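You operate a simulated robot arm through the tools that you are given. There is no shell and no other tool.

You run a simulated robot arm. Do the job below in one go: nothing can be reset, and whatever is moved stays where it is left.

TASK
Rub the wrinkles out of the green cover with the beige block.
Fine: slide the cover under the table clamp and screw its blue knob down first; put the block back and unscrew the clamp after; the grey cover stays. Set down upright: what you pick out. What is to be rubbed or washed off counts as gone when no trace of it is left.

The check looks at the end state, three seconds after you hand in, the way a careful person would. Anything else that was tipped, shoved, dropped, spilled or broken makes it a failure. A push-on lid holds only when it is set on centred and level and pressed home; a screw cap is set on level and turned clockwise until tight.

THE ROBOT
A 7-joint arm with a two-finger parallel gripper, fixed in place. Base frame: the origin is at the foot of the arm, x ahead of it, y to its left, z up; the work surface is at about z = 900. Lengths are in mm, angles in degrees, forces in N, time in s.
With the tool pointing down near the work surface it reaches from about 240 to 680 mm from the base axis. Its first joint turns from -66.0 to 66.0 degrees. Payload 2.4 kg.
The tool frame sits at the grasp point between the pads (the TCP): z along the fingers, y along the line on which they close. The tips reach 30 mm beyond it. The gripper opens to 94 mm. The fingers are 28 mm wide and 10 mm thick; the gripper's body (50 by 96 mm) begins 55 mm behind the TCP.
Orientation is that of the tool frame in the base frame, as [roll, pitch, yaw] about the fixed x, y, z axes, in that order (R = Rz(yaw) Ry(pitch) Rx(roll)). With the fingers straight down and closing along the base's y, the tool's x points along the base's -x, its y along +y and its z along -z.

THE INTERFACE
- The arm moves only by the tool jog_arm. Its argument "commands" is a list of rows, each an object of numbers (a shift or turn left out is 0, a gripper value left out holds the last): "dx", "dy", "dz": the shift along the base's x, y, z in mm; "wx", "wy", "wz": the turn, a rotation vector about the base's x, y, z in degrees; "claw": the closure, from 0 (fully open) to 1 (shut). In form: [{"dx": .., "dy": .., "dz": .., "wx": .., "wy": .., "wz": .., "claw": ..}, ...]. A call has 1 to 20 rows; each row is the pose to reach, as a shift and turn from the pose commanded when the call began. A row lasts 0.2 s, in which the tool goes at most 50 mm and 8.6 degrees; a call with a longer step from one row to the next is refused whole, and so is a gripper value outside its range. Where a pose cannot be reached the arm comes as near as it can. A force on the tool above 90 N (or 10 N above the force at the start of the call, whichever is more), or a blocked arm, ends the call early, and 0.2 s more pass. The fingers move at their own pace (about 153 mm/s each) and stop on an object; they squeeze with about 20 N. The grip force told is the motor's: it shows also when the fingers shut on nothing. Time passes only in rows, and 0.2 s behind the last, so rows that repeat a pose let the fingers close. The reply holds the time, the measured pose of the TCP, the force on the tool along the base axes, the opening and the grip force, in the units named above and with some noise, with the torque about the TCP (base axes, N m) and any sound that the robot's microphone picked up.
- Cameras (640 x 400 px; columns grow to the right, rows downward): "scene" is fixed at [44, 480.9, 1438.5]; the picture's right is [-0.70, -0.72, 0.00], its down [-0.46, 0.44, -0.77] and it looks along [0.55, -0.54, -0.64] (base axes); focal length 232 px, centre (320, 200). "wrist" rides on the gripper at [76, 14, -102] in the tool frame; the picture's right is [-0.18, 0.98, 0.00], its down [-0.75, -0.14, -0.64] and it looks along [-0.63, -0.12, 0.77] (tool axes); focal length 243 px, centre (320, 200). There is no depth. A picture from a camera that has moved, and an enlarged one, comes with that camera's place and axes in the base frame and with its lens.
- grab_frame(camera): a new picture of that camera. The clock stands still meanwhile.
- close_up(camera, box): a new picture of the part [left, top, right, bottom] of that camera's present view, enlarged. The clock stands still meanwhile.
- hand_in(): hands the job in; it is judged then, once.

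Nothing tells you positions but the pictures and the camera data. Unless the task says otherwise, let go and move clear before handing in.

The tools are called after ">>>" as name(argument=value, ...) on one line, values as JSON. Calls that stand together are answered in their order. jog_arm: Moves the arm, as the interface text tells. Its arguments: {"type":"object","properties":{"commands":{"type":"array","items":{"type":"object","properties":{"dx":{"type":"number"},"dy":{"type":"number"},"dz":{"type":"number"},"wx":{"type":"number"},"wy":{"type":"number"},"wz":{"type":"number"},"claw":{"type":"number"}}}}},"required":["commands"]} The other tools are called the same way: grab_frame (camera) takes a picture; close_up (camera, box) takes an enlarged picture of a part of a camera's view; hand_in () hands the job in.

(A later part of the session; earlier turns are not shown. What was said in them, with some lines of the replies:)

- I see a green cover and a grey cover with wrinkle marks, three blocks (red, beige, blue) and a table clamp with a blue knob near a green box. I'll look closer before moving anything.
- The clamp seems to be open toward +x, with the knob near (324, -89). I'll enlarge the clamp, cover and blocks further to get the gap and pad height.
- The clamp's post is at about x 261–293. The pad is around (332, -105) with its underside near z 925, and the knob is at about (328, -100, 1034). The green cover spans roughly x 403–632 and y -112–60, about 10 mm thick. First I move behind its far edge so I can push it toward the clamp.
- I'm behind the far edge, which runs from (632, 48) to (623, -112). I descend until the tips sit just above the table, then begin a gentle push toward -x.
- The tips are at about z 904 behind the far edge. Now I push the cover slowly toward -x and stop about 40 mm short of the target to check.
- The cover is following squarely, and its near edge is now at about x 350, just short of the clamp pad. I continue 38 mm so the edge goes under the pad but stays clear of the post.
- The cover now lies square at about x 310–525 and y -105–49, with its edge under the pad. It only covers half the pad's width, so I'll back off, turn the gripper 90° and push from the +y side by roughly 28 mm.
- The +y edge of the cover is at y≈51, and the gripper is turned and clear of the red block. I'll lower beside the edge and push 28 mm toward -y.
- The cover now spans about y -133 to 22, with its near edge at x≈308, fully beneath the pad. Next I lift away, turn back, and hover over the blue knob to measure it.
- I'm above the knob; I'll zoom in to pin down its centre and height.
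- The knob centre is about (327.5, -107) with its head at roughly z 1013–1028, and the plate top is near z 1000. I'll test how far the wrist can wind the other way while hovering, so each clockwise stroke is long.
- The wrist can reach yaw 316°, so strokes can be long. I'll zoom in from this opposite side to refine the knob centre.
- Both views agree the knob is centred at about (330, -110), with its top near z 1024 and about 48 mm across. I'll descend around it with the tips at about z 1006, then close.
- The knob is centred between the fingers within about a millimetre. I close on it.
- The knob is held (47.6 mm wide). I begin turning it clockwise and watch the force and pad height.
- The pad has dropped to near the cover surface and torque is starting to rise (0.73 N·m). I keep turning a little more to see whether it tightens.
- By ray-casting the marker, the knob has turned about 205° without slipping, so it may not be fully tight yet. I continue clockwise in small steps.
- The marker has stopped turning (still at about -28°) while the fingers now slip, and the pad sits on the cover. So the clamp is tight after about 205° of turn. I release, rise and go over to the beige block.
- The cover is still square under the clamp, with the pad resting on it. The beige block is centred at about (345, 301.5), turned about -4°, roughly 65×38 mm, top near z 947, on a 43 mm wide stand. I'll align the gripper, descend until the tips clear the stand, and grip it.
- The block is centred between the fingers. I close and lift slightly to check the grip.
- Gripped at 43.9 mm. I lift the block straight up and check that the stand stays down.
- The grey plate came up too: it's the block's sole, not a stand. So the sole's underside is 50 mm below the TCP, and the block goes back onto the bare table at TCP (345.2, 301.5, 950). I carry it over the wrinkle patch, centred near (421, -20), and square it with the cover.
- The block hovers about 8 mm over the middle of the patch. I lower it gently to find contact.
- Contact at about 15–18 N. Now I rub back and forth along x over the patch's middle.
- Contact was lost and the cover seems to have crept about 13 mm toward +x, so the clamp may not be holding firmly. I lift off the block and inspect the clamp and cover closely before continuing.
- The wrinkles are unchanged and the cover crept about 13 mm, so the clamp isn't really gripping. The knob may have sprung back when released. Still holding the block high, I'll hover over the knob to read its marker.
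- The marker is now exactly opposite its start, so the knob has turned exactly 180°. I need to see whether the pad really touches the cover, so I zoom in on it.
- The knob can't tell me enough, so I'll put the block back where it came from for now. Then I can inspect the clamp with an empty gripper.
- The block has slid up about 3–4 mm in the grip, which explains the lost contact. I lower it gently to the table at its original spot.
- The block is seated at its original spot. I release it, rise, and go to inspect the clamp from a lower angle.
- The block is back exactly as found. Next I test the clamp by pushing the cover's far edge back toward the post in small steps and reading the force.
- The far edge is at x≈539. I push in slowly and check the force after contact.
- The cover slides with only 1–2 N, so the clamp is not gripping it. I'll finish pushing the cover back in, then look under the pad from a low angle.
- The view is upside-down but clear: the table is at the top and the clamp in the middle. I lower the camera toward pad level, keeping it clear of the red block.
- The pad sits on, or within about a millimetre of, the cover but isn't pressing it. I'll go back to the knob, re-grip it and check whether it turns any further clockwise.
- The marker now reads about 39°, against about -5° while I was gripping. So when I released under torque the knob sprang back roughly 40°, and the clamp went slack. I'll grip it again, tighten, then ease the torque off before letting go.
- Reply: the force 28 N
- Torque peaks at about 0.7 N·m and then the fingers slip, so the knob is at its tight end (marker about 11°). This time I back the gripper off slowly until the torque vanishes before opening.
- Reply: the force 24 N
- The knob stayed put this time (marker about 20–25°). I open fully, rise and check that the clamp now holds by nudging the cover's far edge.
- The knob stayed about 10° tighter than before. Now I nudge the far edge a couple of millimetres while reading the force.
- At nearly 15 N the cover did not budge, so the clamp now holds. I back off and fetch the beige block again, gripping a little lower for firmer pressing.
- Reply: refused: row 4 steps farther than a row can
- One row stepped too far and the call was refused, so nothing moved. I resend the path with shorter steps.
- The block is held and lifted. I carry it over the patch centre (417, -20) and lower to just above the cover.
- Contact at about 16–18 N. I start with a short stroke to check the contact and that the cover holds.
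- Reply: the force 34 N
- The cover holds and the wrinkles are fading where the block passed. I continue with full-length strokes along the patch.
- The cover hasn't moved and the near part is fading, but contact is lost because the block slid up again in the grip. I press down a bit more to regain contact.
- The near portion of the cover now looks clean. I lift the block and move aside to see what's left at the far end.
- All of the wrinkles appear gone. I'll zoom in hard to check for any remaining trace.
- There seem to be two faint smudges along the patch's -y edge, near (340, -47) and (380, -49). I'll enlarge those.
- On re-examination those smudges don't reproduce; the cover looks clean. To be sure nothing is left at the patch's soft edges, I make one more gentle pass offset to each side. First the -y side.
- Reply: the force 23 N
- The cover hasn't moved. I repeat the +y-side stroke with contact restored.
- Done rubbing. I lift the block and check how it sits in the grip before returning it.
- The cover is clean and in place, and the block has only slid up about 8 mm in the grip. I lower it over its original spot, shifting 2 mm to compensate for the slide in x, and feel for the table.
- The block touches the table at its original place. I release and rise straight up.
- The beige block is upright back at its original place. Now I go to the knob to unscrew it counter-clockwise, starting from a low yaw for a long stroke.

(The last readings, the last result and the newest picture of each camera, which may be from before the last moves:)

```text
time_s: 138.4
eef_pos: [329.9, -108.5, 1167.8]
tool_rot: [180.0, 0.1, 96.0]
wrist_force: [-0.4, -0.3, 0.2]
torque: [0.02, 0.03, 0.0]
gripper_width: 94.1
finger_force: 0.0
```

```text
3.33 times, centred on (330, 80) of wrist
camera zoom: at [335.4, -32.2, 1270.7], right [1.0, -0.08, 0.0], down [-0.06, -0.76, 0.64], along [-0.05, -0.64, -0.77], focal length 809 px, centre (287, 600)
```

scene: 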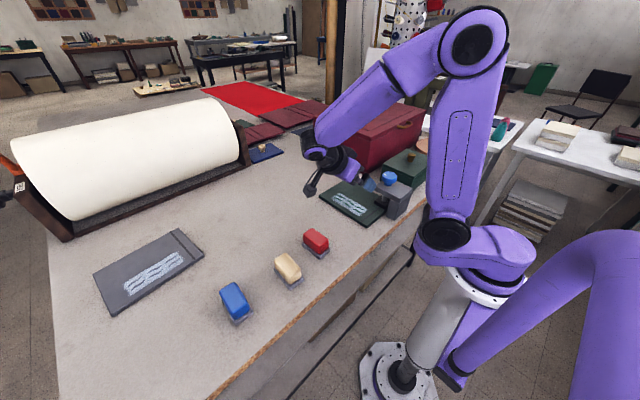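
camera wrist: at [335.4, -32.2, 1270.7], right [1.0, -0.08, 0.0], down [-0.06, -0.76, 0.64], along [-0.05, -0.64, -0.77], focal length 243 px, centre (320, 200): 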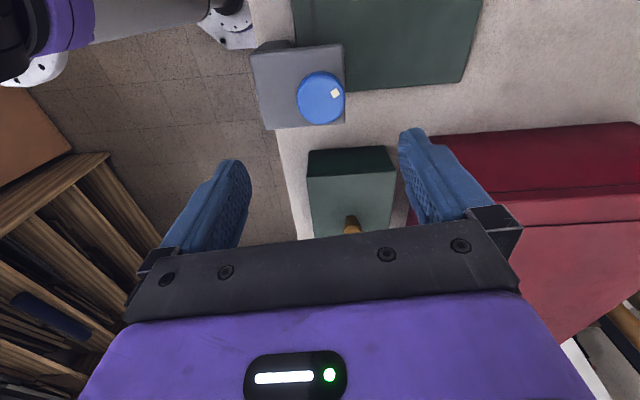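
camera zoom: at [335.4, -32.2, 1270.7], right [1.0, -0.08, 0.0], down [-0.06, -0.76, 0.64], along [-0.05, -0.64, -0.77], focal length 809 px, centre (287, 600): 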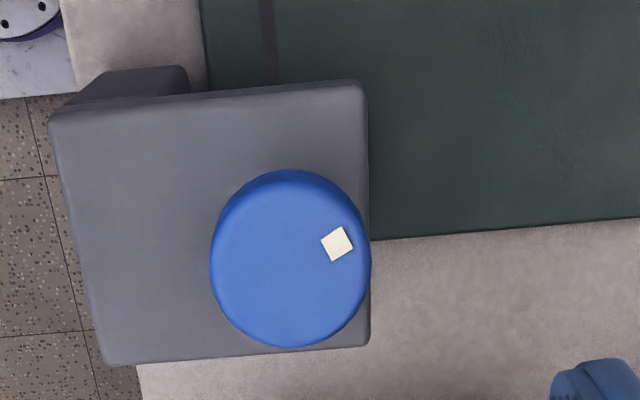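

The marker is at about 28°, so I need to turn roughly 152° counter-clockwise to bring the knob back to its starting position. I descend and grip it.

>>> jog_arm(commands=[{"dz": -40}, {"dz": -80}, {"dz": -110}, {"dz": -125}, {"dz": -133}, {"dz": -133, "claw": 1}, {"dz": -133, "claw": 1}, {"dz": -133, "claw": 1}, {"dz": -133, "claw": 1}])

>>> jog_arm(commands=[{"wz": 8}, {"wz": 16}, {"wz": 24}, {"wz": 32}, {"wz": 40}, {"wz": 48}, {"wz": 56}, {"wz": 64}, {"wz": 72}, {"wz": 80}, {"wz": 80}])

>>> close_up(camera="scene", box=[380, 165, 420, 215])

>>> close_up(camera="wrist", box=[260, 110, 380, 220])

```text
time_s: 140.4
eef_pos: [331.4, -110.2, 1034.3]
tool_rot: [179.9, 0.0, 96.0]
wrist_force: [11.4, 1.5, -15.4]
torque: [-0.48, -0.52, -0.03]
gripper_width: 47.5
finger_force: 45.0
```

```text
time_s: 142.8
eef_pos: [331.6, -111.1, 1034.2]
tool_rot: [-179.9, 0.1, 176.1]
wrist_force: [12.7, 12.8, 6.6]
torque: [0.43, 0.16, 0.06]
gripper_width: 47.4
finger_force: 44.8
```

```text
8.00 times, centred on (400, 190) of scene
camera zoom: at [44.3, 481.2, 1438.3], right [-0.7, -0.72, 0.0], down [-0.46, 0.44, -0.77], along [0.55, -0.54, -0.64], focal length 1857 px, centre (-320, 280)
```

zoom: 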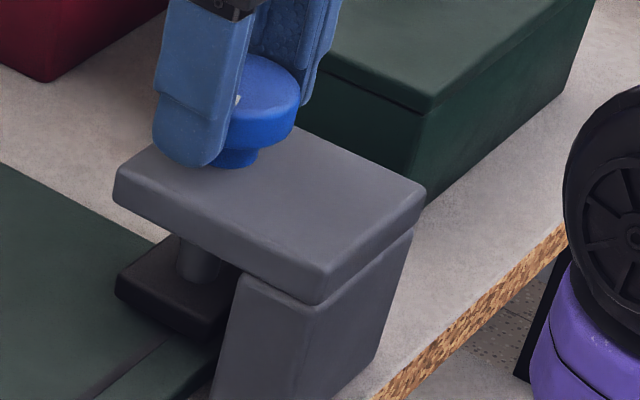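

```text
3.64 times, centred on (320, 165) of wrist
camera zoom: at [255.1, -90.6, 1137.5], right [0.25, 0.97, 0.0], down [0.74, -0.19, 0.64], along [0.62, -0.16, -0.77], focal length 882 px, centre (320, 327)
```

zoom: 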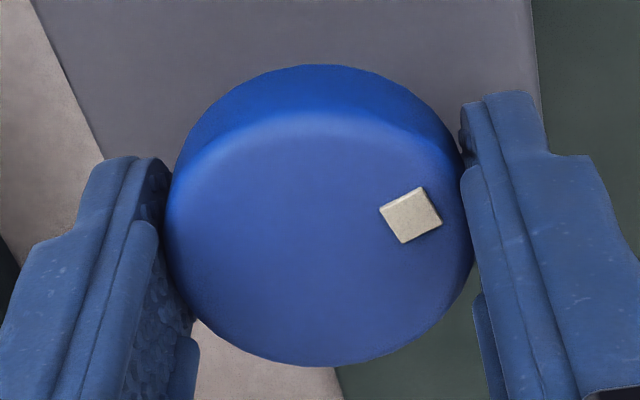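

>>> jog_arm(commands=[{"wz": 8}, {"wz": 16}, {"wz": 24}, {"wz": 32}, {"wz": 40}, {"wz": 48}, {"wz": 56}, {"wz": 62}, {"wz": 66}, {"wz": 66}])

>>> close_up(camera="scene", box=[380, 165, 420, 215])

>>> close_up(camera="wrist", box=[260, 110, 380, 220])

```text
time_s: 145.0
eef_pos: [330.8, -110.3, 1035.8]
tool_rot: [-180.0, 0.0, -117.8]
wrist_force: [10.9, 21.7, 11.2]
torque: [0.42, 0.29, 0.06]
gripper_width: 47.5
finger_force: 44.9
```

```text
8.00 times, centred on (400, 190) of scene
camera zoom: at [44.1, 481.5, 1438.2], right [-0.7, -0.72, 0.0], down [-0.46, 0.44, -0.77], along [0.55, -0.54, -0.64], focal length 1857 px, centre (-320, 280)
```

zoom: 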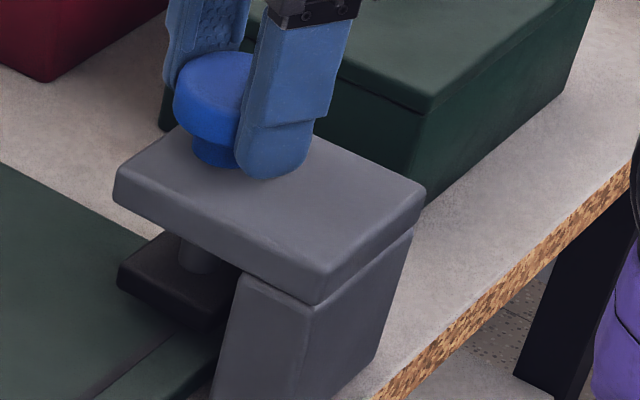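

```text
3.64 times, centred on (320, 165) of wrist
camera zoom: at [281.8, -170.6, 1137.6], right [-0.78, 0.62, 0.0], down [0.48, 0.6, 0.64], along [0.4, 0.5, -0.77], focal length 882 px, centre (320, 327)
```

zoom: 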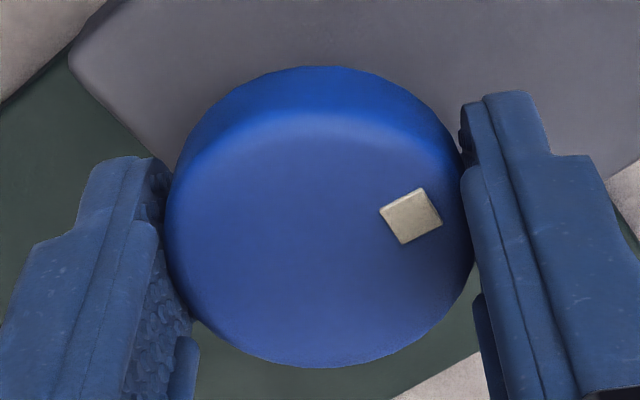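

The pad has risen and the knob is within about 6° of its starting angle. I finish the turn, relieve the sideways load, and release gently.

>>> jog_arm(commands=[{"wz": 3, "dx": 0.5, "dy": 0.7}, {"wz": 6, "dx": 0.8, "dy": 1.2}, {"wz": 6, "dx": 0.8, "dy": 1.2}])

>>> jog_arm(commands=[{"claw": 0.6}, {"claw": 0.55}, {"claw": 0.53}, {"claw": 0.51}, {"claw": 0.5}, {"claw": 0.49}, {"claw": 0.48}, {"claw": 0.46}, {"claw": 0.4}, {"claw": 0.2}, {"claw": 0}, {"claw": 0}, {"dz": 40}, {"dz": 85}, {"dz": 130}, {"dz": 130}])

>>> close_up(camera="scene", box=[380, 165, 420, 215])

>>> close_up(camera="wrist", box=[250, 20, 410, 150])

```text
time_s: 145.8
eef_pos: [330.2, -109.2, 1033.8]
tool_rot: [179.9, -0.1, -112.0]
wrist_force: [-0.1, 7.7, 4.1]
torque: [1.08, -0.46, -0.01]
gripper_width: 47.4
finger_force: 44.6
```

```text
time_s: 149.2
eef_pos: [332.8, -113.7, 1165.1]
tool_rot: [180.0, 0.0, -111.9]
wrist_force: [0.5, 0.4, 0.4]
torque: [0.03, 0.01, 0.01]
gripper_width: 93.9
finger_force: 0.0
```

```text
8.00 times, centred on (400, 190) of scene
camera zoom: at [44.0, 480.8, 1438.5], right [-0.7, -0.72, 0.0], down [-0.46, 0.44, -0.77], along [0.55, -0.54, -0.64], focal length 1857 px, centre (-320, 280)
```

zoom: 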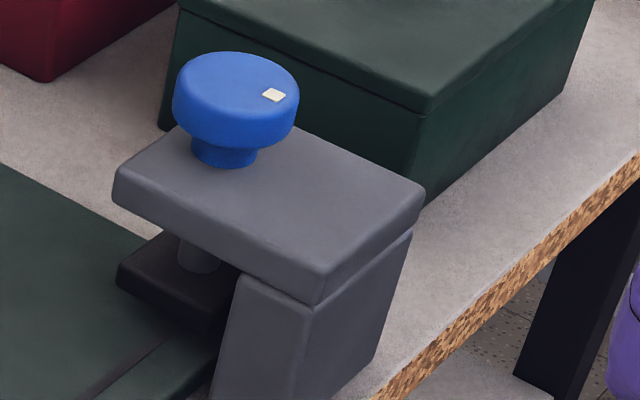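

```text
3.08 times, centred on (330, 85) of wrist
camera zoom: at [290.6, -179.6, 1267.7], right [-0.84, 0.54, 0.0], down [0.41, 0.65, 0.64], along [0.35, 0.54, -0.77], focal length 746 px, centre (289, 554)
```

zoom: 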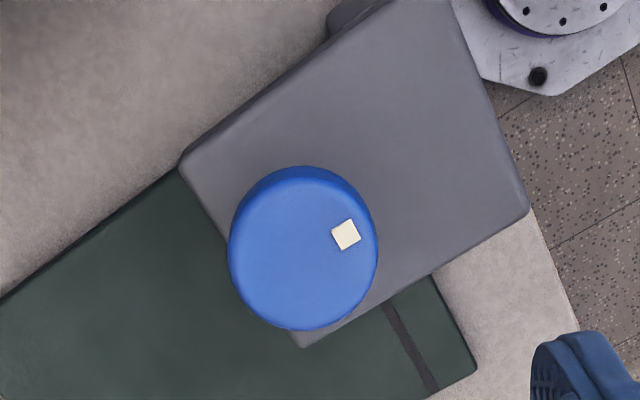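

The marker is exactly back where it began, so the clamp is unscrewed. I retreat to a high pose and take a final look at everything.

>>> jog_arm(commands=[{"dz": 30, "wz": -7}, {"dy": 20, "dz": 60, "wz": -14}, {"dy": 45, "dz": 85, "wz": -21}, {"dx": 3, "dy": 75, "dz": 100, "wz": -28}, {"dx": 6, "dy": 105, "dz": 113, "wz": -35}, {"dx": 9, "dy": 135, "dz": 113, "wz": -42}, {"dx": 12, "dy": 165, "dz": 113, "wz": -49}, {"dx": 15, "dy": 190, "dz": 113, "wz": -56}, {"dx": 15, "dy": 198, "dz": 113, "wz": -63}, {"dx": 15, "dy": 198, "dz": 113, "wz": -68}, {"dx": 15, "dy": 198, "dz": 113, "wz": -68}])

>>> grab_frame(camera="scene")

>>> grab_frame(camera="wrist")

>>> close_up(camera="wrist", box=[140, 0, 340, 200])

>>> close_up(camera="scene", box=[300, 150, 420, 230])

```text
time_s: 151.6
eef_pos: [347.4, 88.3, 1277.5]
tool_rot: [180.0, 0.0, 179.9]
wrist_force: [0.5, -0.1, -0.3]
torque: [0.0, -0.01, 0.03]
gripper_width: 94.1
finger_force: 0.0
```

```text
taken
```

scene: 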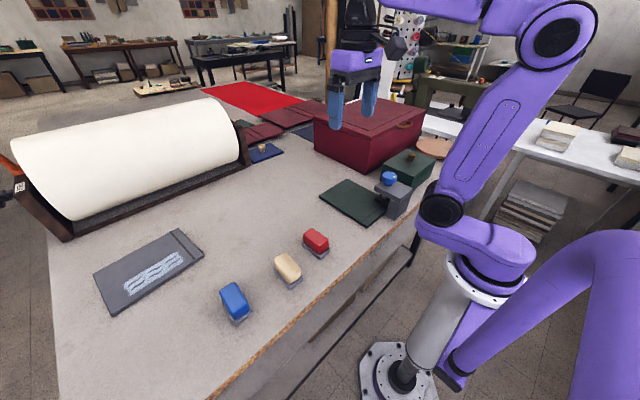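

```text
taken
camera wrist: at [270.3, 102.8, 1379.9], right [0.19, 0.98, 0.0], down [0.75, -0.14, 0.64], along [0.63, -0.12, -0.77], focal length 243 px, centre (320, 200)
```

wrist: 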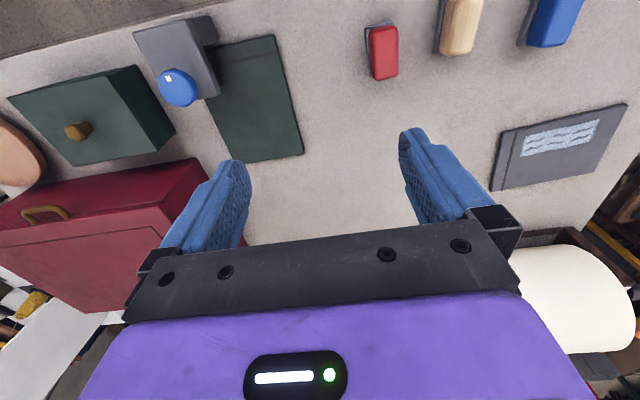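

```text
2.00 times, centred on (240, 100) of wrist
camera zoom: at [270.3, 102.8, 1379.9], right [0.19, 0.98, 0.0], down [0.75, -0.14, 0.64], along [0.63, -0.12, -0.77], focal length 485 px, centre (480, 400)
```

zoom: 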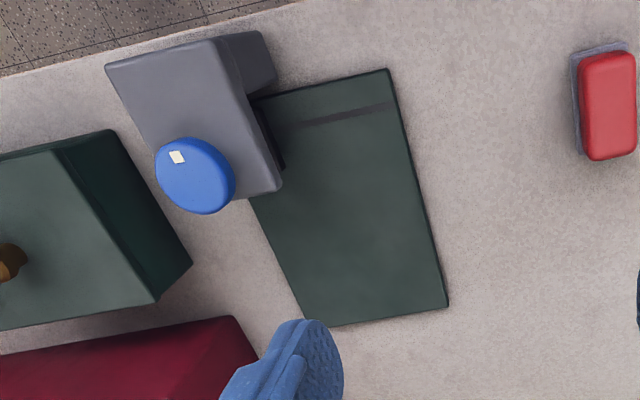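

```text
5.00 times, centred on (360, 190) of scene
camera zoom: at [44.0, 480.9, 1438.5], right [-0.7, -0.72, 0.0], down [-0.46, 0.44, -0.77], along [0.55, -0.54, -0.64], focal length 1160 px, centre (120, 250)
```

zoom: 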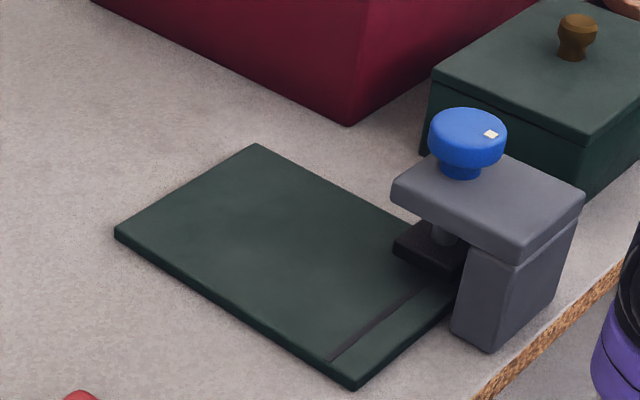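

The green cover shows no trace of wrinkles. The block is upright in its place, the knob is back at its start, and the grey cover and everything else are undisturbed. The arm is clear, so I hand in.

>>> hand_in()

```text
The job is handed in.
```

The wrinkles are rubbed out of the green cover; I could see no trace of them in the final close-ups. I've handed the job in.

- **Clamp:** I slid the cover under it and screwed the knob down. The first tightening sprang loose and the cover crept about 13 mm during a first rub that took nothing off. I pushed the cover back in and tightened again, and it held through the rest of the rubbing. The knob is now unscrewed to its starting position.
- **Green cover:** It is still under the open clamp, about 100 mm nearer the arm than it began and shifted slightly sideways.
- **Beige block:** It is back upright within about 2 mm of where it started.
- **Everything else:** The grey cover, the red and blue blocks and the boxes look undisturbed, and the arm is clear of the table.
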